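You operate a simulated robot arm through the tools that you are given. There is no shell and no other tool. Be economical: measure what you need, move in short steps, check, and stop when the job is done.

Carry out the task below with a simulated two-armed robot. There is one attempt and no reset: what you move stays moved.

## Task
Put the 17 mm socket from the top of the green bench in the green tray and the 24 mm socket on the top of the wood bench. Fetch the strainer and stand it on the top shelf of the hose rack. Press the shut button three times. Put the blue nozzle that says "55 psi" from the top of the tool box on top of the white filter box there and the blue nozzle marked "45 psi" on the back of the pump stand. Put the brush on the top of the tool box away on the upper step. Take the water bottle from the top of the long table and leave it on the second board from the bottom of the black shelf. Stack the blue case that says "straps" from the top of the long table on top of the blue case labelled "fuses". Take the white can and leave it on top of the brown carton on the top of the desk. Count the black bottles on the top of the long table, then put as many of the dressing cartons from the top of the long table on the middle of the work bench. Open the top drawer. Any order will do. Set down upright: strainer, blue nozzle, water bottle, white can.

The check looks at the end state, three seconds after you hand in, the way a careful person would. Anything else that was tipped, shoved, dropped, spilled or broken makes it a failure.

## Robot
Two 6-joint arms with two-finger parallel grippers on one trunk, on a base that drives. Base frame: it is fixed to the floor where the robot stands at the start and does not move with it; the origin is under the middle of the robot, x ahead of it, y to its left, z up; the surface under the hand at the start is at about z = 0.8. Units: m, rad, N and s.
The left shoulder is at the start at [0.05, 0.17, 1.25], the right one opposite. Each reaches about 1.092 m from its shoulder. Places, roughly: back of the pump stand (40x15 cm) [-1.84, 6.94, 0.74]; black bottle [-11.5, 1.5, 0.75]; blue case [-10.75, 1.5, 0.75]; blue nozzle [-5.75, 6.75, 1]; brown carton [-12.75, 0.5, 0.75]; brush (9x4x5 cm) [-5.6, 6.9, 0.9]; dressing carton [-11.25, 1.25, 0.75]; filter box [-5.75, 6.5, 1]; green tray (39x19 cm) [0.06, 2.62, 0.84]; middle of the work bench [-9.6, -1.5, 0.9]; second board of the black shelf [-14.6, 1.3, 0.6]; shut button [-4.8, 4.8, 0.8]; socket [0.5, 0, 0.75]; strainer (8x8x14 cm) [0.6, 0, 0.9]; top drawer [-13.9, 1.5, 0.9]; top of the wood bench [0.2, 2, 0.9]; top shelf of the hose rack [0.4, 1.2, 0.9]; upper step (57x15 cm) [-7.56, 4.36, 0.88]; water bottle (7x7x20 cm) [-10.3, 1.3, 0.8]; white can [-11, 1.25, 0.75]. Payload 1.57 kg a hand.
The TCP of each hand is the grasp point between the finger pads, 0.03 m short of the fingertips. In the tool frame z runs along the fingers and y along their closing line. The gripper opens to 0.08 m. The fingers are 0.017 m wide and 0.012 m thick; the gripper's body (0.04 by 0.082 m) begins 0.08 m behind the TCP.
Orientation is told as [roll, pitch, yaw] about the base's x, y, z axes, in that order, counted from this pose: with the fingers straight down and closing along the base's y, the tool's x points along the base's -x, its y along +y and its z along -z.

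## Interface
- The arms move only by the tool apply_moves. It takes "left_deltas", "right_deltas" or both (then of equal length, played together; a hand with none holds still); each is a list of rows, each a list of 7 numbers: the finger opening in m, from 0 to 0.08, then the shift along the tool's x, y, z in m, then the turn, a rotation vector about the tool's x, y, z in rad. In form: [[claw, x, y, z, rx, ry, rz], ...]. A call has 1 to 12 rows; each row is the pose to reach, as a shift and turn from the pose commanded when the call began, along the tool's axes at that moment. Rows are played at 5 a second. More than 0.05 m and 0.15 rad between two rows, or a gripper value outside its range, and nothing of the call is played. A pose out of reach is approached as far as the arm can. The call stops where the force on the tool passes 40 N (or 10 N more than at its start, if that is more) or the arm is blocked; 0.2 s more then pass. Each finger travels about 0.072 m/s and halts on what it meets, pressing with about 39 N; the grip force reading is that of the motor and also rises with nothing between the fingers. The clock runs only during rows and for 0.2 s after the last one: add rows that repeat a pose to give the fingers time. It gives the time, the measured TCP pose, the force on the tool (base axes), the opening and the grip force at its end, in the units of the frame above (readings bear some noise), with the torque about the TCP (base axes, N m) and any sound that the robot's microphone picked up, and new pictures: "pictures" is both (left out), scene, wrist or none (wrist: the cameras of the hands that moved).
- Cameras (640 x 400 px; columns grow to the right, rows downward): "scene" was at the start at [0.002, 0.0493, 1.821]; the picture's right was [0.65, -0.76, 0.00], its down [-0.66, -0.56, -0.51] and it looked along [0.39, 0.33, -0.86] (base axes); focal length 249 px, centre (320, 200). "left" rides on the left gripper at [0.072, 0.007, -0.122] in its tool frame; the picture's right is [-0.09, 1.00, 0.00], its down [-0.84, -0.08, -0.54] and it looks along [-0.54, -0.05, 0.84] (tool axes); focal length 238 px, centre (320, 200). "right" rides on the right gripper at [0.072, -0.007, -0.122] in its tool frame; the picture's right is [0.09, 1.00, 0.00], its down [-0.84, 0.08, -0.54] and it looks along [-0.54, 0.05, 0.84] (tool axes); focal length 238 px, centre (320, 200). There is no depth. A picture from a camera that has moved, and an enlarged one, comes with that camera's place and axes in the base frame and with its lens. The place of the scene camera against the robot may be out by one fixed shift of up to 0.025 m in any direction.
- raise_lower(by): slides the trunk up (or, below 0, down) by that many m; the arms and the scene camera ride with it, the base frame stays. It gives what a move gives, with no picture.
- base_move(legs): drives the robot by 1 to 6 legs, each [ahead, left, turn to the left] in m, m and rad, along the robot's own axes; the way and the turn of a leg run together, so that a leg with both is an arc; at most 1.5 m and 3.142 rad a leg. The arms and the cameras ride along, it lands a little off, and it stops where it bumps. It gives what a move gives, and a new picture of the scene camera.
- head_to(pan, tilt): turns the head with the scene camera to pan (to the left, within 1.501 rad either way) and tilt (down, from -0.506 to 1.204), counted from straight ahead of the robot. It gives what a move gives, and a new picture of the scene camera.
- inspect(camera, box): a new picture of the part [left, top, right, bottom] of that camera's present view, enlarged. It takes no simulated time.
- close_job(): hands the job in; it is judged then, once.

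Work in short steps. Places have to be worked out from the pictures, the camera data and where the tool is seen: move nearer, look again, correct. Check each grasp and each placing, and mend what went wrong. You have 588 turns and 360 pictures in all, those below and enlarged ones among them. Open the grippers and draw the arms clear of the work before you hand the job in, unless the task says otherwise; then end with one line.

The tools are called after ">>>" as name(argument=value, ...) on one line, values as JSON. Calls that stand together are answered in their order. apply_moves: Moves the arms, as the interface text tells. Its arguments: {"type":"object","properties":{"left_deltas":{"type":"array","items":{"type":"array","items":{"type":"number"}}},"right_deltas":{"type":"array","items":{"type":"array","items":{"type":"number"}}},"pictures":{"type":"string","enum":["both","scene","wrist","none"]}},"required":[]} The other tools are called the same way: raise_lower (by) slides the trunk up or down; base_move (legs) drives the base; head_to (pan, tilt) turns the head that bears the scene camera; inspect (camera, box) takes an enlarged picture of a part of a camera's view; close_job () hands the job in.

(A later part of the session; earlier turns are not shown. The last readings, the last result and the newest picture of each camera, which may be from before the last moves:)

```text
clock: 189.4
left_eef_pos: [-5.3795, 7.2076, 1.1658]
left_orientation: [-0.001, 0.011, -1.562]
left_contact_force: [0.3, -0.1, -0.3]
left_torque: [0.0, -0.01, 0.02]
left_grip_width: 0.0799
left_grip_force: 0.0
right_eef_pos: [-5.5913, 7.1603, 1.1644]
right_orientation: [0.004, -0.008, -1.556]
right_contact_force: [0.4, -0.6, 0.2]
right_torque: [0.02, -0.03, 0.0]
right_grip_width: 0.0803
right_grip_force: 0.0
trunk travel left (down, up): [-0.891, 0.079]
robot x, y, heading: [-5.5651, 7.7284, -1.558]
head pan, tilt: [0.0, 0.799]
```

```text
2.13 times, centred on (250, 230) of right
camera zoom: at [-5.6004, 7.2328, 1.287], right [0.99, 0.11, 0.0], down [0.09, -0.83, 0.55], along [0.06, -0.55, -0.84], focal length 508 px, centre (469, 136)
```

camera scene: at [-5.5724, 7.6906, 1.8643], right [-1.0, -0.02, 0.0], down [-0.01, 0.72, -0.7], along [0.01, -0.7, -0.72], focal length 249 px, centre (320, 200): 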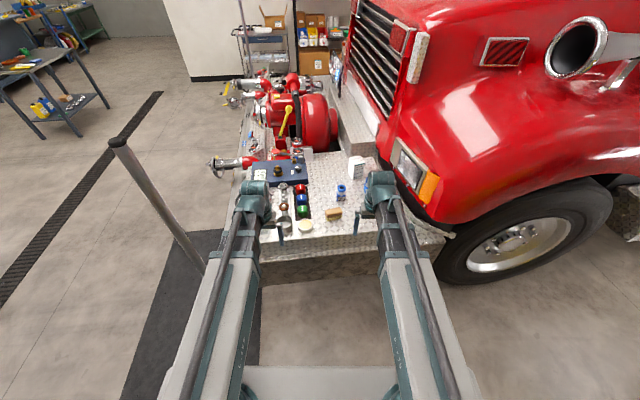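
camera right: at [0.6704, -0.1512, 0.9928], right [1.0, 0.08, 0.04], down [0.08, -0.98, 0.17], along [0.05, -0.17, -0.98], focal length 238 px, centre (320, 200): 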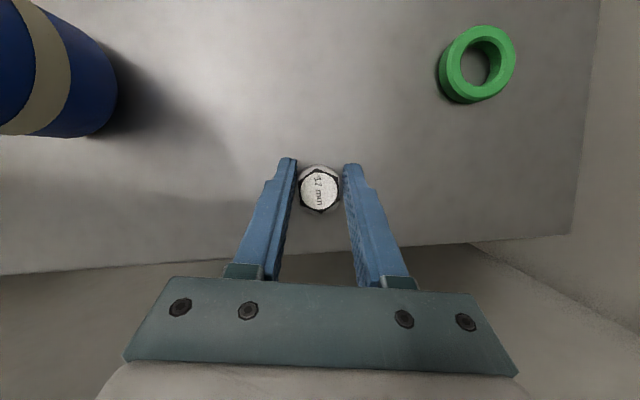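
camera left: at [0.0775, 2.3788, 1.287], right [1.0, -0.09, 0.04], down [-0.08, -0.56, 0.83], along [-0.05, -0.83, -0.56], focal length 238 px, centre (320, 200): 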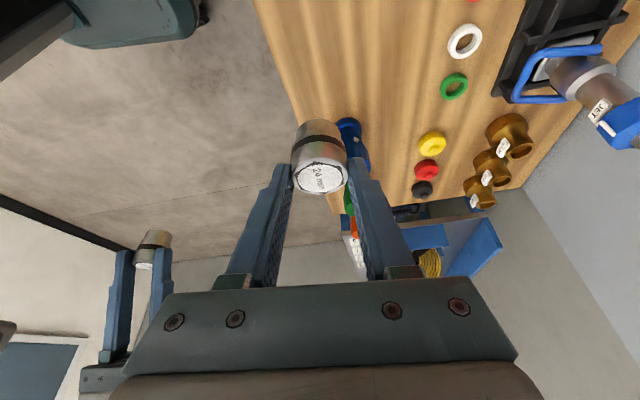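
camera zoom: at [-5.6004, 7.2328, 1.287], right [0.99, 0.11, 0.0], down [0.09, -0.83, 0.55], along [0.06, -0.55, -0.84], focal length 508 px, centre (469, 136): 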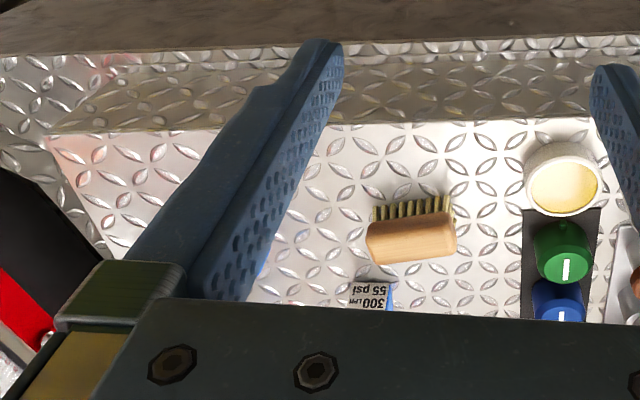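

Nozzles: 55 psi at ≈(−5.67, 6.74), 45 psi at ≈(−5.83, 6.68), 40 psi at ≈(−5.81, 6.82); filter box ≈(−5.77, 6.54). I shift right 0.1 m, and swing the left arm out to the side before closing in.

>>> base_move(legs=[[0, -0.1, 0]])

>>> apply_moves(left_deltas=[[0.08, 0.01, 0.046, 0, 0, 0, 0], [0.08, 0.022, 0.092, 0, 0, 0, 0], [0.08, 0.034, 0.138, 0, 0, 0, 0], [0.08, 0.047, 0.184, 0, 0, 0, 0], [0.08, 0.075, 0.222, 0, 0, 0, 0], [0.08, 0.102, 0.26, 0, 0, 0, 0], [0.08, 0.13, 0.297, 0, 0, 0, 0], [0.08, 0.158, 0.334, 0, 0, 0, 0], [0.08, 0.197, 0.357, 0, 0, 0, 0], [0.08, 0.236, 0.381, 0, 0, 0, 0], [0.08, 0.275, 0.404, 0, 0, 0, 0], [0.08, 0.312, 0.427, 0, 0, 0, 0]], pictures="none")

>>> apply_moves(left_deltas=[[0.08, 0.04, 0.005, 0, 0, 0, 0], [0.08, 0.08, 0.01, 0, 0, 0, 0], [0.08, 0.12, 0.014, 0, 0, 0, 0], [0.08, 0.16, 0.018, 0, 0, 0, 0]], pictures="scene")

```text
clock: 190.6
left_eef_pos: [-5.4809, 7.2056, 1.165]
left_orientation: [0.003, 0.011, -1.563]
left_contact_force: [-0.9, 0.2, 0.7]
left_torque: [0.0, -0.03, -0.03]
left_grip_width: 0.0798
left_grip_force: 0.0
right_eef_pos: [-5.6934, 7.158, 1.1647]
right_orientation: [0.006, -0.008, -1.555]
right_contact_force: [-0.1, -0.3, -0.1]
right_torque: [0.04, -0.04, 0.0]
right_grip_width: 0.0801
right_grip_force: 0.0
trunk travel left (down, up): [-0.891, 0.079]
robot x, y, heading: [-5.6663, 7.7253, -1.557]
head pan, tilt: [0.0, 0.799]
camera scene: at [-5.6734, 7.6889, 1.8643], right [-1.0, -0.02, 0.0], down [-0.01, 0.72, -0.7], along [0.01, -0.7, -0.72], focal length 249 px, centre (320, 200)
```

scene: 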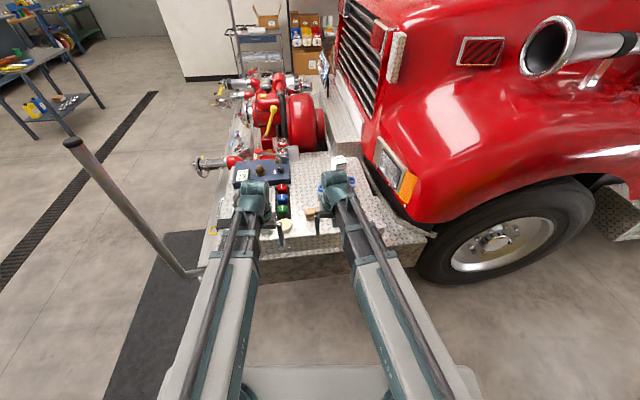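

```text
clock: 193.2
left_eef_pos: [-5.0542, 7.523, 1.1649]
left_orientation: [-0.001, 0.01, -1.564]
left_contact_force: [0.6, 0.2, -0.8]
left_torque: [-0.03, 0.02, 0.02]
left_grip_width: 0.0799
left_grip_force: 0.0
right_eef_pos: [-5.6899, 7.1593, 1.1653]
right_orientation: [0.005, -0.01, -1.555]
right_contact_force: [-0.3, 0.6, -0.1]
right_torque: [0.0, 0.05, 0.0]
right_grip_width: 0.08
right_grip_force: 0.1
trunk travel left (down, up): [-0.891, 0.079]
robot x, y, heading: [-5.663, 7.7242, -1.551]
head pan, tilt: [0.0, 0.799]
```

```text
clock: 194.2
left_eef_pos: [-5.0385, 7.6818, 1.166]
left_orientation: [-0.001, 0.009, -1.563]
left_contact_force: [-0.1, 0.1, 0.2]
left_torque: [-0.02, -0.02, 0.04]
left_grip_width: 0.0802
left_grip_force: 0.2
left hand out of reach, approached as far as the arm can: row 1, 2, 3, 4
right_eef_pos: [-5.691, 7.1575, 1.1654]
right_orientation: [0.005, -0.009, -1.554]
right_contact_force: [0.3, -0.3, 0.3]
right_torque: [-0.01, 0.02, 0.0]
right_grip_width: 0.0802
right_grip_force: 0.0
trunk travel left (down, up): [-0.891, 0.079]
robot x, y, heading: [-5.6603, 7.7248, -1.552]
head pan, tilt: [0.0, 0.799]
camera scene: at [-5.671, 7.6896, 1.8643], right [-1.0, -0.02, 0.0], down [-0.01, 0.72, -0.7], along [0.01, -0.7, -0.72], focal length 249 px, centre (320, 200)
```

scene: 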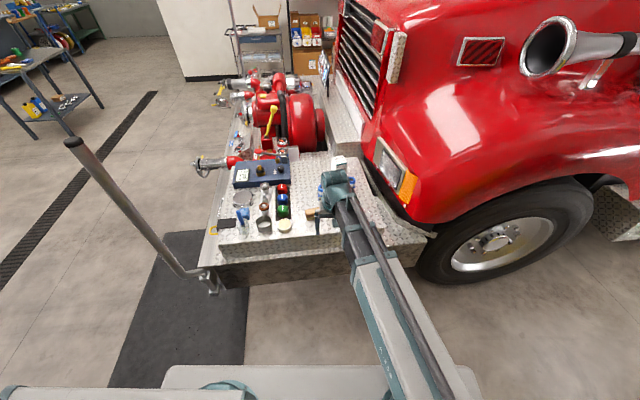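

Pole leans away, fine. I advance 0.22 m.

>>> base_move(legs=[[0.22, 0, -0.015]])

>>> inspect(camera="right", box=[0, 0, 640, 400])

```text
clock: 195.9
left_eef_pos: [-5.0377, 7.4457, 1.1659]
left_orientation: [-0.001, 0.009, -1.578]
left_contact_force: [-0.6, -0.3, -0.2]
left_torque: [0.03, 0.01, -0.04]
left_grip_width: 0.0799
left_grip_force: 0.0
right_eef_pos: [-5.6983, 6.9349, 1.1642]
right_orientation: [0.006, -0.007, -1.571]
right_contact_force: [-0.5, -0.2, 0.3]
right_torque: [0.04, 0.02, -0.01]
right_grip_width: 0.0797
right_grip_force: 0.1
trunk travel left (down, up): [-0.891, 0.079]
robot x, y, heading: [-5.6604, 7.4992, -1.569]
head pan, tilt: [0.0, 0.799]
camera scene: at [-5.6697, 7.464, 1.8642], right [-1.0, 0.0, 0.0], down [0.0, 0.72, -0.7], along [0.0, -0.7, -0.72], focal length 249 px, centre (320, 200)
```

scene: 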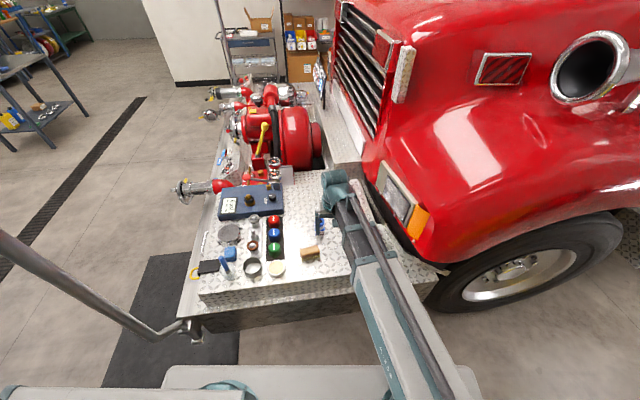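

```text
1.00 times, centred on (320, 200) of right (not enlarged: the box is as wide or as high as the picture)
camera zoom: at [-5.7062, 7.0075, 1.2865], right [1.0, 0.09, 0.0], down [0.07, -0.83, 0.55], along [0.05, -0.55, -0.84], focal length 238 px, centre (320, 200)
```

zoom: 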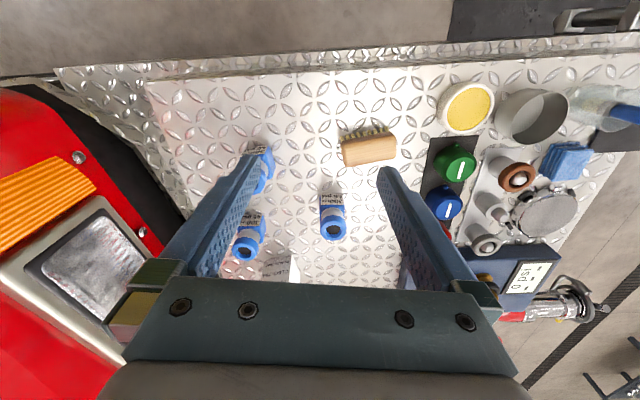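

55 psi nozzle at (−5.66, 6.75). I move over it and lower to TCP z≈1.03 to check.

>>> apply_moves(right_deltas=[[0.08, -0.046, 0.0095, 0, 0, 0, 0], [0.08, -0.0925, 0.019, 0, 0, 0, 0], [0.08, -0.139, 0.0285, 0, 0, 0, 0], [0.08, -0.185, 0.038, 0, 0, 0, 0], [0.08, -0.185, 0.038, 0, 0, 0, 0]], pictures="none")

>>> raise_lower(by=-0.13)

>>> inspect(camera="right", box=[0, 0, 640, 400])

```text
clock: 197.1
left_eef_pos: [-5.0389, 7.4475, 1.1644]
left_orientation: [0.001, 0.008, -1.579]
left_contact_force: [0.3, 0.5, -0.1]
left_torque: [-0.04, -0.01, 0.01]
left_grip_width: 0.0801
left_grip_force: 0.0
right_eef_pos: [-5.6612, 6.7504, 1.1658]
right_orientation: [0.007, -0.008, -1.572]
right_contact_force: [0.3, 0.3, -0.2]
right_torque: [0.01, 0.0, -0.02]
right_grip_width: 0.0802
right_grip_force: 0.1
right hand out of reach, approached as far as the arm can: row 3, 4, 5
trunk travel left (down, up): [-0.891, 0.079]
robot x, y, heading: [-5.6576, 7.501, -1.57]
head pan, tilt: [0.0, 0.799]
```

```text
clock: 198.7
left_eef_pos: [-5.0373, 7.4467, 1.0364]
left_orientation: [-0.002, 0.01, -1.58]
left_contact_force: [0.3, -0.1, 0.4]
left_torque: [-0.01, 0.0, -0.03]
left_grip_width: 0.0797
left_grip_force: 0.0
right_eef_pos: [-5.6605, 6.749, 1.0362]
right_orientation: [0.005, -0.009, -1.572]
right_contact_force: [0.4, -0.4, 0.7]
right_torque: [-0.04, 0.01, 0.0]
right_grip_width: 0.0801
right_grip_force: 0.1
trunk travel left (down, up): [-0.761, 0.209]
robot x, y, heading: [-5.6639, 7.5004, -1.569]
head pan, tilt: [0.0, 0.799]
```

```text
1.00 times, centred on (320, 200) of right (not enlarged: the box is as wide or as high as the picture)
camera zoom: at [-5.6686, 6.8242, 1.1571], right [1.0, 0.09, 0.0], down [0.07, -0.83, 0.55], along [0.05, -0.55, -0.84], focal length 238 px, centre (320, 200)
```

zoom: 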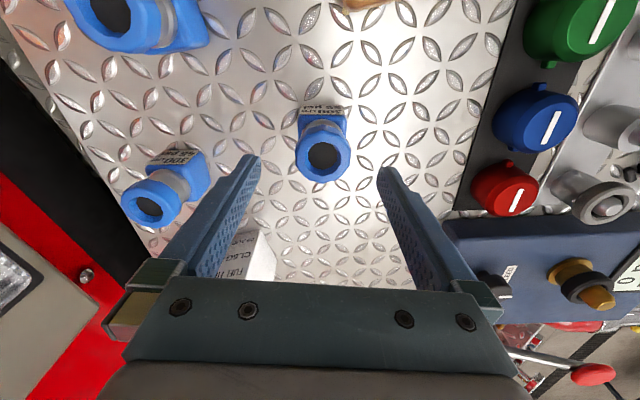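

Centred. I lower 8 cm and close.

>>> raise_lower(by=-0.08)

>>> apply_moves(right_deltas=[[0.05, 0, 0, 0, 0, 0, 0], [0.03, 0, 0, 0, 0, 0, 0], [0.02, 0, 0, 0, 0, 0, 0], [0.02, 0, 0, 0, 0, 0, 0]], pictures="wrist")

```text
clock: 199.8
left_eef_pos: [-5.0369, 7.4476, 0.9564]
left_orientation: [0.0, 0.009, -1.579]
left_contact_force: [-0.1, -0.5, 0.4]
left_torque: [0.01, 0.05, -0.03]
left_grip_width: 0.0802
left_grip_force: 0.0
right_eef_pos: [-5.6623, 6.7515, 0.9555]
right_orientation: [0.006, -0.008, -1.57]
right_contact_force: [0.6, 0.1, -0.3]
right_torque: [0.0, -0.02, -0.02]
right_grip_width: 0.0802
right_grip_force: 0.0
trunk travel left (down, up): [-0.681, 0.289]
robot x, y, heading: [-5.6579, 7.5021, -1.571]
head pan, tilt: [0.0, 0.799]
```

```text
clock: 200.8
left_eef_pos: [-5.037, 7.4465, 0.9546]
left_orientation: [-0.001, 0.01, -1.58]
left_contact_force: [-0.1, -0.1, -0.6]
left_torque: [-0.02, -0.02, 0.0]
left_grip_width: 0.0799
left_grip_force: 0.0
right_eef_pos: [-5.6612, 6.7518, 0.9558]
right_orientation: [0.005, -0.007, -1.571]
right_contact_force: [0.8, -0.4, 1.6]
right_torque: [-0.02, 0.04, 0.04]
right_grip_width: 0.0464
right_grip_force: 38.4
trunk travel left (down, up): [-0.681, 0.289]
robot x, y, heading: [-5.6601, 7.5018, -1.568]
head pan, tilt: [0.0, 0.799]
camera right: at [-5.6685, 6.8242, 1.0771], right [1.0, 0.09, 0.0], down [0.07, -0.83, 0.55], along [0.05, -0.55, -0.84], focal length 238 px, centre (320, 200)
```

right: 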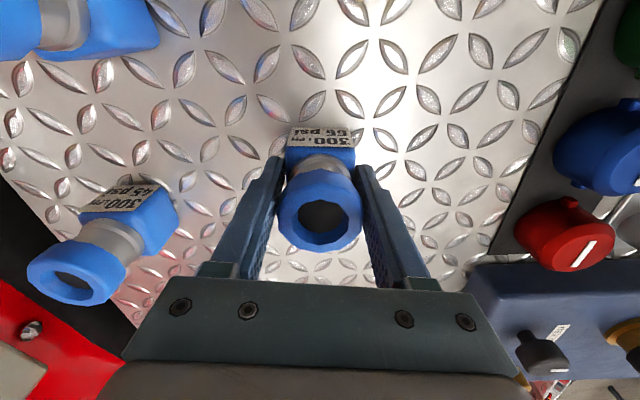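

Gripped (46 mm). I raise 0.2 m and measure the filter box from the head.

>>> raise_lower(by=0.2)

>>> inspect(camera="scene", box=[270, 120, 400, 240])

>>> inspect(camera="right", box=[0, 0, 640, 400])

```text
clock: 203.0
left_eef_pos: [-5.0372, 7.447, 1.1549]
left_orientation: [0.0, 0.011, -1.579]
left_contact_force: [-0.2, 0.5, -0.6]
left_torque: [0.02, 0.01, 0.02]
left_grip_width: 0.08
left_grip_force: 0.0
right_eef_pos: [-5.661, 6.7509, 1.1553]
right_orientation: [0.004, -0.009, -1.571]
right_contact_force: [0.6, -0.2, -2.1]
right_torque: [0.01, -0.01, -0.01]
right_grip_width: 0.0463
right_grip_force: 38.8
trunk travel left (down, up): [-0.881, 0.089]
robot x, y, heading: [-5.6582, 7.5019, -1.566]
head pan, tilt: [0.0, 0.799]
```

```text
3.33 times, centred on (335, 180) of scene
camera zoom: at [-5.6696, 7.4654, 1.8542], right [-1.0, 0.0, 0.0], down [0.0, 0.72, -0.7], along [0.0, -0.7, -0.72], focal length 829 px, centre (270, 267)
```

zoom: 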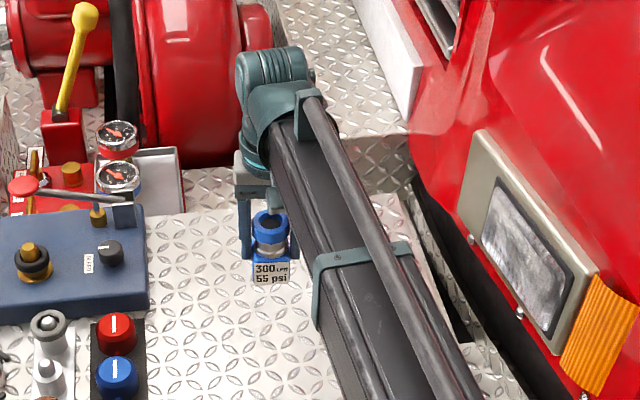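

```text
1.00 times, centred on (320, 200) of right (not enlarged: the box is as wide or as high as the picture)
camera zoom: at [-5.6685, 6.8239, 1.2768], right [1.0, 0.09, 0.0], down [0.07, -0.83, 0.55], along [0.05, -0.55, -0.84], focal length 238 px, centre (320, 200)
```

zoom: 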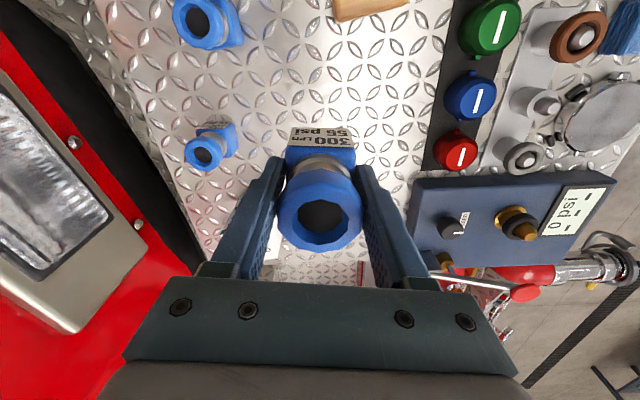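

Filter box top centre triangulates to (−5.759, 6.563, 1.02). I carry the nozzle over it.

>>> apply_moves(right_deltas=[[0.02, -0.038, -0.02, 0, 0, 0, 0], [0.02, -0.076, -0.04, 0, 0, 0, 0], [0.02, -0.113, -0.06, 0, 0, 0, 0], [0.02, -0.151, -0.08, 0, 0, 0, 0], [0.02, -0.188, -0.098, 0, 0, 0, 0], [0.02, -0.188, -0.098, 0, 0, 0, 0]], pictures="both")

```text
clock: 204.4
left_eef_pos: [-5.036, 7.4468, 1.1551]
left_orientation: [0.0, 0.012, -1.58]
left_contact_force: [-0.1, 0.4, -0.5]
left_torque: [0.01, 0.01, 0.01]
left_grip_width: 0.0799
left_grip_force: 0.1
right_eef_pos: [-5.7598, 6.5786, 1.1552]
right_orientation: [0.005, -0.009, -1.57]
right_contact_force: [0.6, -1.1, -2.1]
right_torque: [0.01, 0.02, 0.01]
right_grip_width: 0.0461
right_grip_force: 39.3
right hand out of reach, approached as far as the arm can: row 4, 5, 6
trunk travel left (down, up): [-0.881, 0.089]
robot x, y, heading: [-5.6577, 7.498, -1.57]
head pan, tilt: [0.0, 0.799]
camera scene: at [-5.6693, 7.4653, 1.8542], right [-1.0, 0.0, 0.0], down [0.0, 0.72, -0.7], along [0.0, -0.7, -0.72], focal length 249 px, centre (320, 200)
camera right: at [-5.7667, 6.6523, 1.2767], right [1.0, 0.09, 0.0], down [0.07, -0.83, 0.55], along [0.05, -0.55, -0.83], focal length 238 px, centre (320, 200)
```

scene: 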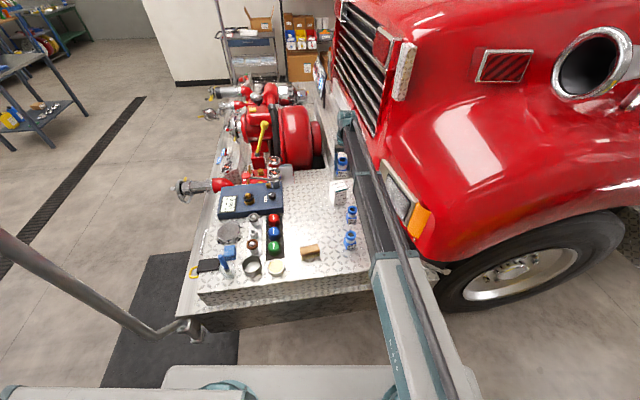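
right: 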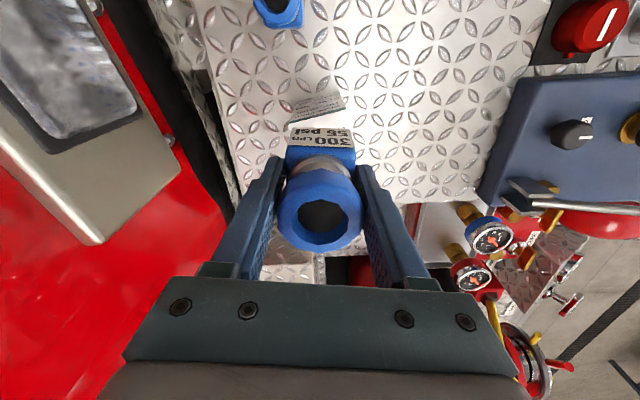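

Reach limit 1.5 cm short. I drive ahead 4 cm and inspect alignment.

>>> base_move(legs=[[0.04, 0, 0]])

>>> inspect(camera="scene", box=[300, 120, 400, 200])

>>> inspect(camera="right", box=[160, 50, 480, 250])

```text
clock: 205.3
left_eef_pos: [-5.0374, 7.4051, 1.1546]
left_orientation: [0.0, 0.011, -1.58]
left_contact_force: [-0.3, -0.9, 0.0]
left_torque: [0.02, 0.05, -0.05]
left_grip_width: 0.0801
left_grip_force: 0.1
right_eef_pos: [-5.7603, 6.5369, 1.1529]
right_orientation: [0.005, -0.008, -1.574]
right_contact_force: [0.2, -0.8, -1.9]
right_torque: [0.04, 0.02, -0.01]
right_grip_width: 0.0461
right_grip_force: 39.5
trunk travel left (down, up): [-0.881, 0.089]
robot x, y, heading: [-5.6612, 7.4626, -1.568]
head pan, tilt: [0.0, 0.799]
camera scene: at [-5.6698, 7.4222, 1.8541], right [-1.0, 0.0, 0.0], down [0.0, 0.72, -0.7], along [0.0, -0.7, -0.72], focal length 249 px, centre (320, 200)
```

scene: 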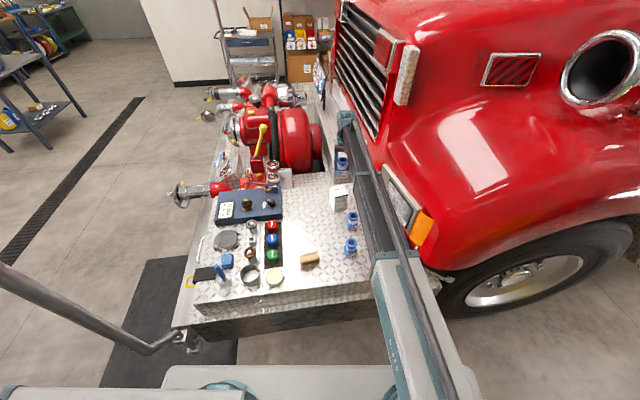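

```text
5.00 times, centred on (350, 160) of scene
camera zoom: at [-5.6698, 7.4222, 1.8541], right [-1.0, 0.0, 0.0], down [0.0, 0.72, -0.7], along [0.0, -0.7, -0.72], focal length 1244 px, centre (170, 400)
```

zoom: 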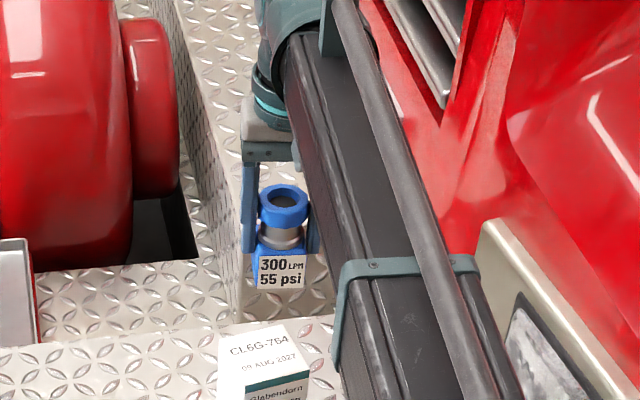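

```text
2.00 times, centred on (320, 150) of right
camera zoom: at [-5.7674, 6.6103, 1.275], right [1.0, 0.09, 0.0], down [0.07, -0.83, 0.55], along [0.05, -0.55, -0.84], focal length 477 px, centre (320, 300)
```

zoom: 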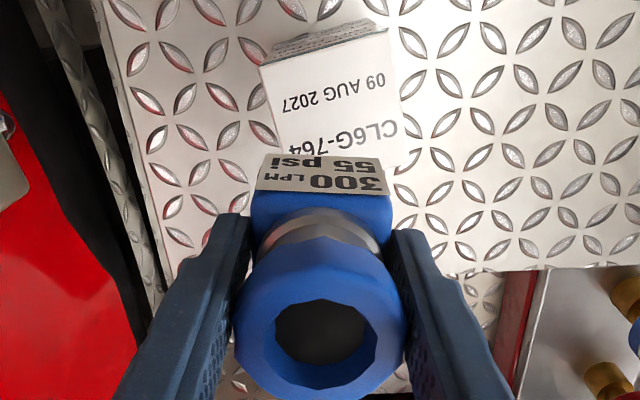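

Box top is centred at about (−5.752, 6.558), turned ~20°. I align the nozzle above it with the same turn.

>>> apply_moves(right_deltas=[[0.02, 0.011, 0.004, 0, 0, 0, -0.15], [0.02, 0.021, 0.008, 0, 0, 0, -0.3], [0.02, 0.021, 0.008, 0, 0, 0, -0.3]], pictures="none")

>>> raise_lower(by=-0.04)

>>> inspect(camera="right", box=[160, 50, 480, 250])

>>> inspect(camera="scene", box=[300, 120, 400, 200])

```text
clock: 206.1
left_eef_pos: [-5.0373, 7.4073, 1.1548]
left_orientation: [0.002, 0.009, -1.58]
left_contact_force: [0.5, 0.9, 0.3]
left_torque: [0.02, 0.0, -0.03]
left_grip_width: 0.0801
left_grip_force: 0.1
right_eef_pos: [-5.7529, 6.5603, 1.1541]
right_orientation: [0.002, -0.01, -1.271]
right_contact_force: [-0.2, -0.5, -2.7]
right_torque: [0.02, -0.02, -0.02]
right_grip_width: 0.0459
right_grip_force: 38.7
trunk travel left (down, up): [-0.881, 0.089]
robot x, y, heading: [-5.6627, 7.4617, -1.57]
head pan, tilt: [0.0, 0.799]
```

```text
clock: 206.9
left_eef_pos: [-5.0373, 7.4083, 1.1146]
left_orientation: [0.001, 0.01, -1.58]
left_contact_force: [-0.6, -0.5, -0.3]
left_torque: [0.03, 0.06, 0.0]
left_grip_width: 0.0799
left_grip_force: 0.1
right_eef_pos: [-5.7511, 6.5604, 1.1153]
right_orientation: [0.002, -0.013, -1.274]
right_contact_force: [0.8, -0.4, -2.9]
right_torque: [0.01, 0.0, 0.01]
right_grip_width: 0.0456
right_grip_force: 39.0
trunk travel left (down, up): [-0.841, 0.129]
robot x, y, heading: [-5.6631, 7.4587, -1.574]
head pan, tilt: [0.0, 0.799]
```

```text
2.00 times, centred on (320, 150) of right
camera zoom: at [-5.7803, 6.6286, 1.2367], right [0.92, 0.38, 0.0], down [0.32, -0.77, 0.55], along [0.21, -0.51, -0.83], focal length 477 px, centre (320, 300)
```

zoom: 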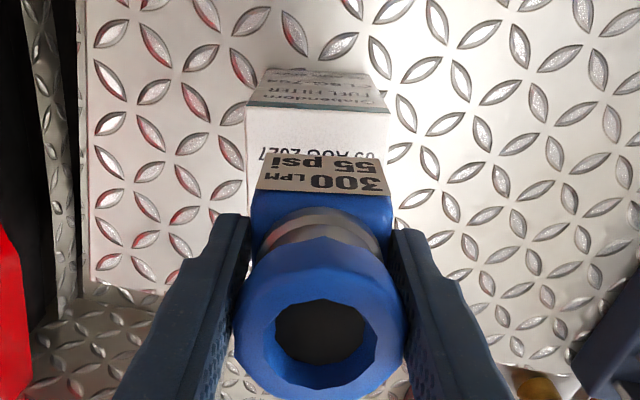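

```text
5.00 times, centred on (350, 160) of scene
camera zoom: at [-5.6699, 7.4258, 1.8142], right [-1.0, 0.0, 0.0], down [0.0, 0.72, -0.7], along [0.0, -0.7, -0.72], focal length 1244 px, centre (170, 400)
```

zoom: 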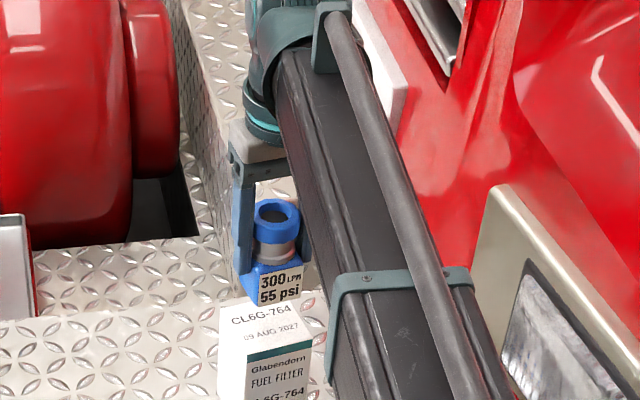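

Nicely aligned. I lower 2.5 cm, then in small steps until light contact.

>>> apply_moves(right_deltas=[[0.02, 0.002, 0, 0, 0, 0, 0], [0.02, 0.002, 0, 0, 0, 0, 0]], pictures="none")

>>> raise_lower(by=-0.022)

>>> inspect(camera="right", box=[160, 50, 480, 250])

```text
clock: 207.5
left_eef_pos: [-5.0363, 7.4075, 1.1154]
left_orientation: [0.0, 0.013, -1.579]
left_contact_force: [-0.2, 0.1, 0.5]
left_torque: [0.0, -0.02, 0.01]
left_grip_width: 0.0801
left_grip_force: 0.0
right_eef_pos: [-5.7525, 6.5624, 1.1156]
right_orientation: [0.002, -0.011, -1.271]
right_contact_force: [-0.5, -0.8, -1.8]
right_torque: [-0.01, 0.01, 0.0]
right_grip_width: 0.0461
right_grip_force: 39.5
trunk travel left (down, up): [-0.841, 0.129]
robot x, y, heading: [-5.6624, 7.4588, -1.573]
head pan, tilt: [0.0, 0.799]
```

```text
clock: 208.2
left_eef_pos: [-5.0367, 7.4074, 1.0927]
left_orientation: [0.0, 0.01, -1.58]
left_contact_force: [0.8, 0.3, -1.0]
left_torque: [-0.02, -0.04, 0.0]
left_grip_width: 0.0801
left_grip_force: 0.0
right_eef_pos: [-5.752, 6.5612, 1.0937]
right_orientation: [0.001, -0.011, -1.272]
right_contact_force: [0.1, 0.0, -3.1]
right_torque: [-0.02, 0.04, 0.01]
right_grip_width: 0.0457
right_grip_force: 38.7
trunk travel left (down, up): [-0.819, 0.151]
robot x, y, heading: [-5.6633, 7.4602, -1.573]
head pan, tilt: [0.0, 0.799]
```

```text
2.00 times, centred on (320, 150) of right
camera zoom: at [-5.7808, 6.6303, 1.2147], right [0.92, 0.38, 0.0], down [0.32, -0.77, 0.55], along [0.21, -0.51, -0.83], focal length 477 px, centre (320, 300)
```

zoom: 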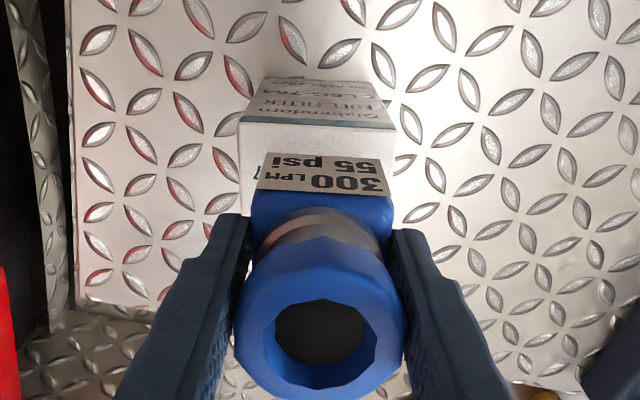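

>>> raise_lower(by=-0.006)

```text
clock: 208.8
left_eef_pos: [-5.0377, 7.4057, 1.0863]
left_orientation: [0.0, 0.012, -1.579]
left_contact_force: [0.1, 0.2, -0.6]
left_torque: [-0.01, 0.01, -0.01]
left_grip_width: 0.08
left_grip_force: 0.0
right_eef_pos: [-5.7534, 6.5618, 1.0879]
right_orientation: [0.002, -0.012, -1.272]
right_contact_force: [0.8, -0.9, -2.6]
right_torque: [-0.01, -0.01, 0.01]
right_grip_width: 0.0454
right_grip_force: 39.1
trunk travel left (down, up): [-0.813, 0.157]
robot x, y, heading: [-5.6649, 7.4597, -1.57]
head pan, tilt: [0.0, 0.799]
```

No contact yet (−2.6 N is the weight); I step down 5 mm more.

>>> raise_lower(by=-0.005)

>>> inspect(camera="scene", box=[310, 140, 390, 210])

```text
clock: 209.3
left_eef_pos: [-5.0371, 7.4087, 1.0821]
left_orientation: [0.001, 0.01, -1.579]
left_contact_force: [0.4, -0.2, 0.1]
left_torque: [-0.03, -0.03, -0.01]
left_grip_width: 0.0801
left_grip_force: 0.1
right_eef_pos: [-5.752, 6.5618, 1.0813]
right_orientation: [0.001, -0.012, -1.273]
right_contact_force: [-0.4, -0.2, -2.2]
right_torque: [0.01, -0.01, 0.0]
right_grip_width: 0.0456
right_grip_force: 38.9
trunk travel left (down, up): [-0.808, 0.162]
robot x, y, heading: [-5.6585, 7.4614, -1.569]
head pan, tilt: [0.0, 0.799]
```

```text
5.71 times, centred on (350, 175) of scene
camera zoom: at [-5.6698, 7.4258, 1.7812], right [-1.0, 0.0, 0.0], down [0.0, 0.72, -0.7], along [0.0, -0.7, -0.72], focal length 1421 px, centre (149, 343)
```

zoom: 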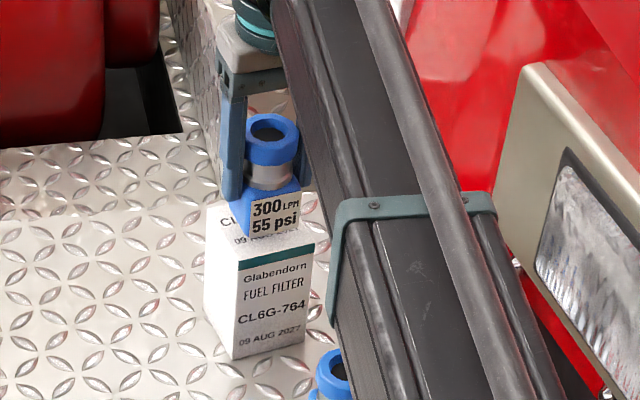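

Still hovering slightly. I continue by 4 mm steps.

>>> raise_lower(by=-0.004)

>>> raise_lower(by=-0.003)

```text
clock: 209.8
left_eef_pos: [-5.0369, 7.4081, 1.0784]
left_orientation: [0.0, 0.011, -1.579]
left_contact_force: [0.2, -0.1, 0.5]
left_torque: [-0.01, 0.06, -0.04]
left_grip_width: 0.08
left_grip_force: 0.1
right_eef_pos: [-5.7523, 6.5628, 1.0782]
right_orientation: [0.001, -0.013, -1.272]
right_contact_force: [0.8, -0.6, -2.3]
right_torque: [-0.01, 0.01, 0.0]
right_grip_width: 0.0459
right_grip_force: 38.4
trunk travel left (down, up): [-0.804, 0.166]
robot x, y, heading: [-5.6601, 7.4624, -1.569]
head pan, tilt: [0.0, 0.799]
```

```text
clock: 210.3
left_eef_pos: [-5.037, 7.4062, 1.0761]
left_orientation: [0.001, 0.013, -1.58]
left_contact_force: [0.2, 0.1, 0.3]
left_torque: [0.04, 0.04, -0.02]
left_grip_width: 0.0801
left_grip_force: 0.1
right_eef_pos: [-5.7522, 6.5614, 1.0751]
right_orientation: [0.003, -0.012, -1.273]
right_contact_force: [0.2, 0.2, -1.7]
right_torque: [0.01, -0.02, -0.03]
right_grip_width: 0.0455
right_grip_force: 39.2
trunk travel left (down, up): [-0.801, 0.169]
robot x, y, heading: [-5.6568, 7.4611, -1.569]
head pan, tilt: [0.0, 0.799]
```

>>> raise_lower(by=-0.004)

>>> inspect(camera="scene", box=[310, 140, 390, 210])

>>> inspect(camera="right", box=[220, 60, 420, 190])

```text
clock: 210.9
left_eef_pos: [-5.0384, 7.407, 1.0717]
left_orientation: [0.0, 0.01, -1.579]
left_contact_force: [0.2, -0.6, 0.0]
left_torque: [0.01, 0.01, 0.01]
left_grip_width: 0.08
left_grip_force: 0.1
right_eef_pos: [-5.7524, 6.5615, 1.0711]
right_orientation: [0.003, -0.013, -1.273]
right_contact_force: [-0.6, -0.6, -2.0]
right_torque: [0.01, 0.0, -0.01]
right_grip_width: 0.0456
right_grip_force: 38.6
trunk travel left (down, up): [-0.797, 0.173]
robot x, y, heading: [-5.6607, 7.4669, -1.57]
head pan, tilt: [0.0, 0.799]
```

```text
5.71 times, centred on (350, 175) of scene
camera zoom: at [-5.6698, 7.4258, 1.7702], right [-1.0, 0.0, 0.0], down [0.0, 0.72, -0.7], along [0.0, -0.7, -0.72], focal length 1421 px, centre (149, 343)
```

zoom: 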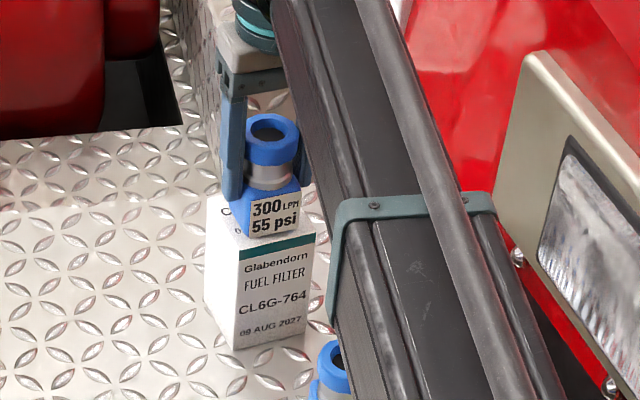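

```text
3.08 times, centred on (320, 125) of right
camera zoom: at [-5.7807, 6.6302, 1.1927], right [0.92, 0.38, 0.0], down [0.32, -0.77, 0.55], along [0.21, -0.51, -0.83], focal length 733 px, centre (320, 431)
```

zoom: 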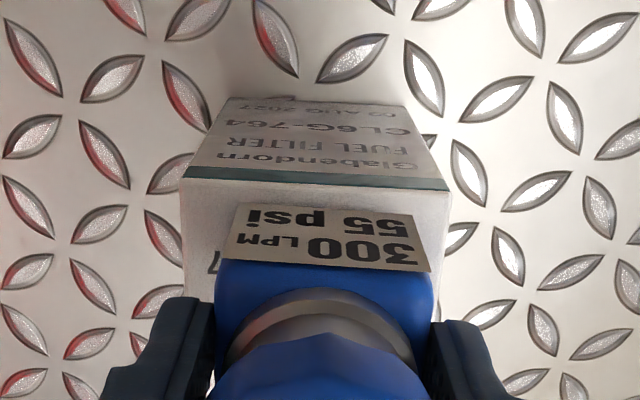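

>>> raise_lower(by=-0.004)

>>> raise_lower(by=-0.003)

>>> inspect(camera="right", box=[220, 60, 420, 190])

```text
clock: 211.4
left_eef_pos: [-5.0365, 7.4092, 1.0682]
left_orientation: [0.0, 0.01, -1.579]
left_contact_force: [0.0, -0.4, 0.1]
left_torque: [0.0, 0.0, 0.01]
left_grip_width: 0.0801
left_grip_force: 0.1
right_eef_pos: [-5.7524, 6.5629, 1.0692]
right_orientation: [-0.001, -0.015, -1.273]
right_contact_force: [-1.5, -8.6, 34.9]
right_torque: [-0.29, 0.09, 0.3]
right_grip_width: 0.0458
right_grip_force: 39.2
trunk travel left (down, up): [-0.793, 0.177]
robot x, y, heading: [-5.6584, 7.4656, -1.571]
head pan, tilt: [0.0, 0.799]
```

```text
clock: 211.9
left_eef_pos: [-5.0382, 7.41, 1.0639]
left_orientation: [-0.001, 0.008, -1.579]
left_contact_force: [-0.2, -0.1, 0.2]
left_torque: [-0.01, -0.02, 0.02]
left_grip_width: 0.0801
left_grip_force: 0.0
right_eef_pos: [-5.7516, 6.5648, 1.0655]
right_orientation: [0.002, -0.013, -1.272]
right_contact_force: [-3.2, -4.5, 32.2]
right_torque: [-0.07, 0.18, -0.03]
right_grip_width: 0.0453
right_grip_force: 39.3
trunk travel left (down, up): [-0.79, 0.18]
robot x, y, heading: [-5.6574, 7.4606, -1.568]
head pan, tilt: [0.0, 0.799]
```

```text
3.08 times, centred on (320, 125) of right
camera zoom: at [-5.781, 6.6328, 1.1878], right [0.92, 0.38, 0.0], down [0.32, -0.77, 0.55], along [0.21, -0.51, -0.83], focal length 733 px, centre (320, 431)
```

zoom: 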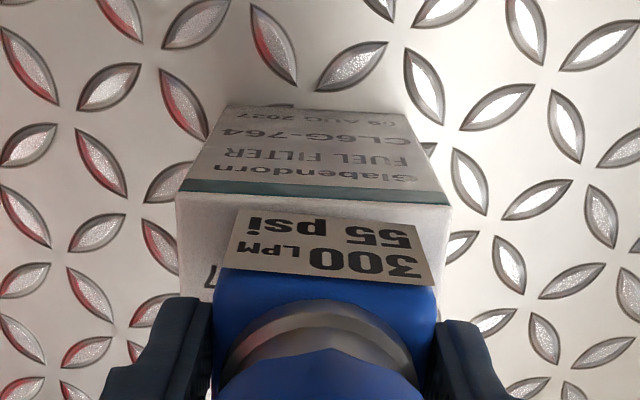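

Contact. I relieve 2 mm, then open gently.

>>> raise_lower(by=0.002)

>>> apply_moves(right_deltas=[[0.05, 0, 0, 0, 0, 0, 0], [0.06, 0, 0, 0, 0, 0, 0], [0.075, 0, 0, 0, 0, 0, 0], [0.075, 0, 0, 0, 0, 0, 0]], pictures="wrist")

```text
clock: 212.4
left_eef_pos: [-5.037, 7.4072, 1.0661]
left_orientation: [-0.001, 0.009, -1.579]
left_contact_force: [0.0, 0.0, 0.4]
left_torque: [0.01, -0.02, -0.01]
left_grip_width: 0.0799
left_grip_force: 0.1
right_eef_pos: [-5.7524, 6.5639, 1.0667]
right_orientation: [0.002, -0.011, -1.273]
right_contact_force: [-1.4, 2.4, 4.8]
right_torque: [0.07, 0.27, -0.09]
right_grip_width: 0.0453
right_grip_force: 38.7
trunk travel left (down, up): [-0.792, 0.178]
robot x, y, heading: [-5.6621, 7.46, -1.57]
head pan, tilt: [0.0, 0.799]
```

```text
clock: 213.4
left_eef_pos: [-5.0362, 7.407, 1.0663]
left_orientation: [0.0, 0.009, -1.578]
left_contact_force: [-0.8, 0.7, -0.4]
left_torque: [-0.03, 0.05, 0.0]
left_grip_width: 0.0802
left_grip_force: 0.1
right_eef_pos: [-5.7522, 6.5618, 1.0668]
right_orientation: [0.002, -0.012, -1.273]
right_contact_force: [-0.5, 0.4, 0.0]
right_torque: [-0.02, 0.0, 0.02]
right_grip_width: 0.075
right_grip_force: 0.0
trunk travel left (down, up): [-0.792, 0.178]
robot x, y, heading: [-5.6594, 7.4611, -1.568]
head pan, tilt: [0.0, 0.799]
camera right: at [-5.7807, 6.6303, 1.1878], right [0.92, 0.38, 0.0], down [0.32, -0.77, 0.55], along [0.21, -0.51, -0.83], focal length 238 px, centre (320, 200)
```

right: 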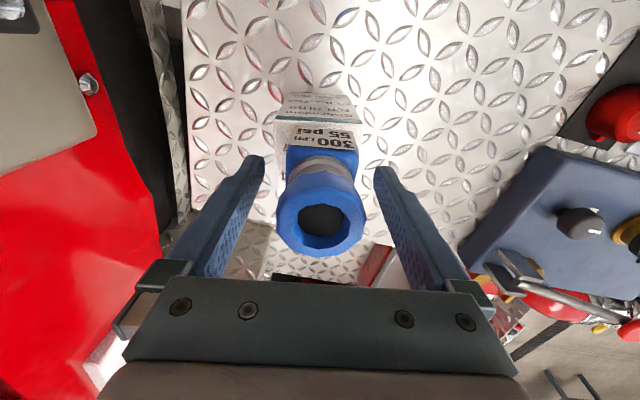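

Standing. I raise the trunk 0.12 m and verify from the head.

>>> raise_lower(by=0.12)

>>> inspect(camera="scene", box=[290, 130, 400, 260])

>>> inspect(camera="right", box=[160, 0, 480, 280])

```text
clock: 214.9
left_eef_pos: [-5.0369, 7.4071, 1.186]
left_orientation: [0.0, 0.011, -1.58]
left_contact_force: [-0.1, 0.3, -0.5]
left_torque: [0.02, 0.0, 0.0]
left_grip_width: 0.08
left_grip_force: 0.0
right_eef_pos: [-5.7522, 6.5618, 1.186]
right_orientation: [0.001, -0.012, -1.272]
right_contact_force: [-0.2, 0.4, 0.1]
right_torque: [0.0, 0.0, -0.01]
right_grip_width: 0.075
right_grip_force: 0.2
trunk travel left (down, up): [-0.912, 0.058]
robot x, y, heading: [-5.6606, 7.4607, -1.57]
head pan, tilt: [0.0, 0.799]
```

```text
3.08 times, centred on (345, 195) of scene
camera zoom: at [-5.6697, 7.4259, 1.8852], right [-1.0, 0.0, 0.0], down [0.0, 0.72, -0.7], along [0.0, -0.7, -0.72], focal length 765 px, centre (243, 215)
```

zoom: 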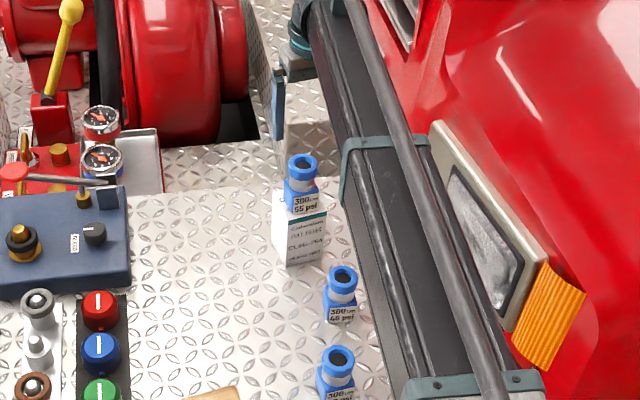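

```text
1.43 times, centred on (320, 140) of right
camera zoom: at [-5.7806, 6.6302, 1.3077], right [0.92, 0.38, 0.0], down [0.32, -0.77, 0.55], along [0.21, -0.51, -0.83], focal length 340 px, centre (320, 286)
```

zoom: 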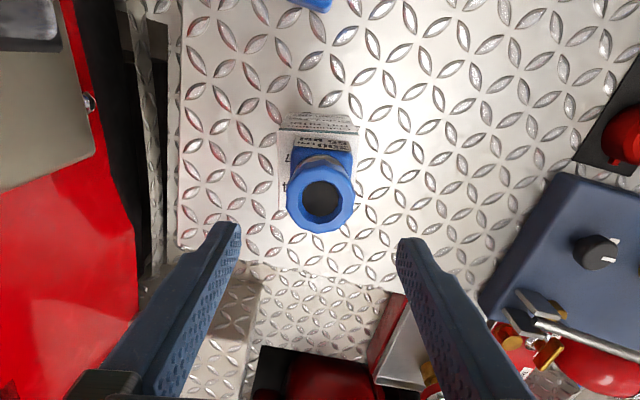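

The 55 psi nozzle stands on the filter box. Next the 45 psi nozzle: I move over (−5.806, 6.689).

>>> apply_moves(right_deltas=[[0.08, 0.045, -0.005, 0, 0, 0, 0.1], [0.08, 0.09, -0.009, 0, 0, 0, 0.2], [0.08, 0.1373, -0.0142, 0, 0, 0, 0.3], [0.08, 0.1373, -0.0142, 0, 0, 0, 0.3]], pictures="none")

>>> raise_lower(by=-0.13)

>>> inspect(camera="right", box=[0, 0, 640, 400])

>>> inspect(camera="scene", box=[290, 130, 400, 260])

```text
clock: 215.9
left_eef_pos: [-5.0376, 7.4069, 1.1859]
left_orientation: [0.001, 0.012, -1.579]
left_contact_force: [-0.6, -0.6, 0.9]
left_torque: [0.03, -0.01, -0.04]
left_grip_width: 0.0798
left_grip_force: 0.1
right_eef_pos: [-5.8052, 6.6887, 1.1867]
right_orientation: [0.004, -0.01, -1.574]
right_contact_force: [0.2, 0.3, -0.4]
right_torque: [0.0, 0.01, 0.0]
right_grip_width: 0.0802
right_grip_force: 0.0
trunk travel left (down, up): [-0.912, 0.058]
robot x, y, heading: [-5.6566, 7.4598, -1.572]
head pan, tilt: [0.0, 0.799]
```

```text
clock: 217.5
left_eef_pos: [-5.0384, 7.4064, 1.0576]
left_orientation: [0.0, 0.009, -1.579]
left_contact_force: [0.6, 0.8, -0.2]
left_torque: [-0.03, -0.01, -0.02]
left_grip_width: 0.08
left_grip_force: 0.0
right_eef_pos: [-5.8058, 6.6879, 1.0565]
right_orientation: [0.006, -0.011, -1.574]
right_contact_force: [0.5, 0.3, -0.4]
right_torque: [-0.02, -0.02, 0.02]
right_grip_width: 0.0798
right_grip_force: 0.0
trunk travel left (down, up): [-0.782, 0.188]
robot x, y, heading: [-5.6595, 7.4594, -1.571]
head pan, tilt: [0.0, 0.799]
```

```text
1.00 times, centred on (320, 200) of right (not enlarged: the box is as wide or as high as the picture)
camera zoom: at [-5.8132, 6.762, 1.178], right [1.0, 0.09, 0.0], down [0.07, -0.83, 0.55], along [0.05, -0.55, -0.83], focal length 238 px, centre (320, 200)
```

zoom: 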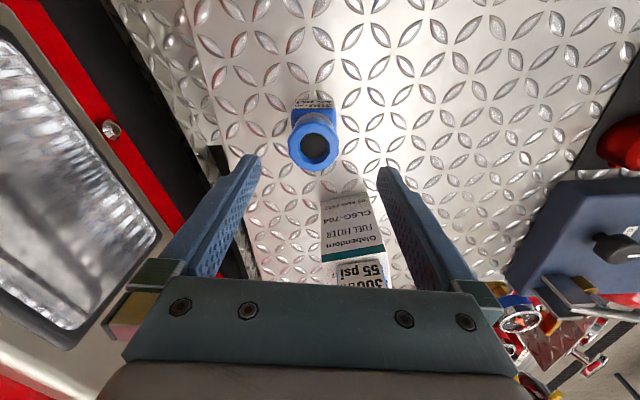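

```text
3.08 times, centred on (345, 195) of scene
camera zoom: at [-5.6698, 7.4261, 1.7553], right [-1.0, 0.0, 0.0], down [0.0, 0.72, -0.7], along [0.0, -0.7, -0.72], focal length 765 px, centre (243, 215)
```

zoom: 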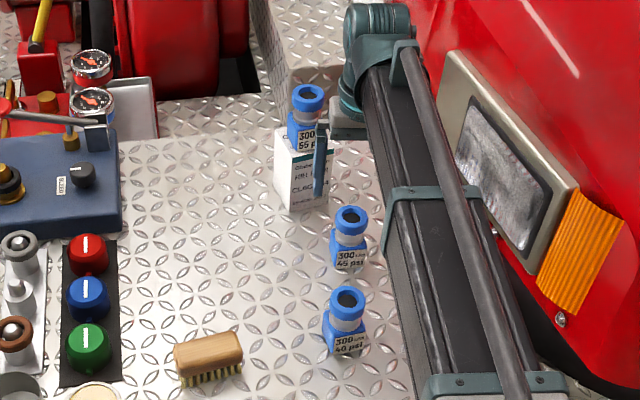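

45 psi nozzle between the fingers; a 5 mm nudge, lower 10 cm and close.

>>> apply_moves(right_deltas=[[0.08, 0, -0.005, 0, 0, 0, 0], [0.08, 0, -0.005, 0, 0, 0, 0]], pictures="none")

>>> raise_lower(by=-0.1)

>>> apply_moves(right_deltas=[[0.05, 0, 0, 0, 0, 0, 0], [0.03, 0, 0, 0, 0, 0, 0], [0.02, 0, 0, 0, 0, 0, 0], [0.02, 0, 0, 0, 0, 0, 0]], pictures="wrist")

```text
clock: 218.1
left_eef_pos: [-5.037, 7.4089, 1.0567]
left_orientation: [0.0, 0.01, -1.58]
left_contact_force: [-0.1, -0.8, 0.1]
left_torque: [-0.02, 0.01, 0.0]
left_grip_width: 0.08
left_grip_force: 0.1
right_eef_pos: [-5.81, 6.6892, 1.0571]
right_orientation: [0.005, -0.011, -1.572]
right_contact_force: [-1.0, 0.5, -0.1]
right_torque: [-0.02, 0.01, 0.02]
right_grip_width: 0.0799
right_grip_force: 0.0
trunk travel left (down, up): [-0.782, 0.188]
robot x, y, heading: [-5.66, 7.4604, -1.573]
head pan, tilt: [0.0, 0.799]
```

```text
clock: 219.4
left_eef_pos: [-5.0362, 7.4085, 0.9562]
left_orientation: [0.003, 0.011, -1.579]
left_contact_force: [-0.6, 0.3, 0.4]
left_torque: [0.0, 0.0, 0.02]
left_grip_width: 0.08
left_grip_force: 0.1
right_eef_pos: [-5.8102, 6.6885, 0.9558]
right_orientation: [0.005, -0.011, -1.574]
right_contact_force: [-0.8, 0.6, -0.5]
right_torque: [0.0, -0.03, -0.03]
right_grip_width: 0.0801
right_grip_force: 0.1
trunk travel left (down, up): [-0.682, 0.288]
robot x, y, heading: [-5.6581, 7.4618, -1.575]
head pan, tilt: [0.0, 0.799]
```

```text
clock: 220.4
left_eef_pos: [-5.0363, 7.4078, 0.956]
left_orientation: [0.001, 0.011, -1.579]
left_contact_force: [0.2, -0.4, 0.1]
left_torque: [-0.02, -0.02, 0.0]
left_grip_width: 0.0803
left_grip_force: 0.1
right_eef_pos: [-5.8099, 6.6889, 0.9568]
right_orientation: [0.006, -0.009, -1.571]
right_contact_force: [-0.3, 0.4, 1.0]
right_torque: [0.03, 0.1, 0.03]
right_grip_width: 0.0462
right_grip_force: 38.9
trunk travel left (down, up): [-0.682, 0.288]
robot x, y, heading: [-5.6595, 7.4627, -1.569]
head pan, tilt: [0.0, 0.799]
camera right: at [-5.8179, 6.7621, 1.078], right [1.0, 0.09, 0.0], down [0.07, -0.83, 0.55], along [0.05, -0.55, -0.83], focal length 238 px, centre (320, 200)
```

right: 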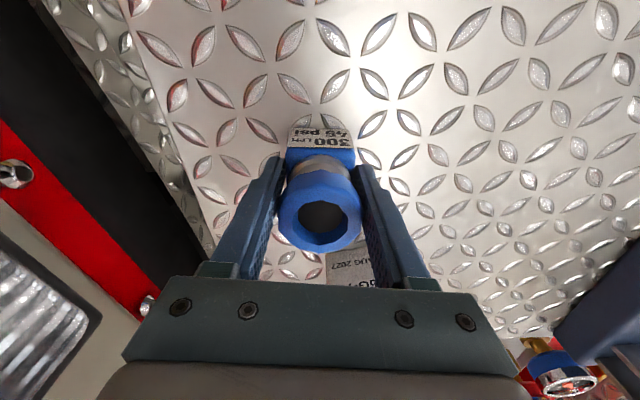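

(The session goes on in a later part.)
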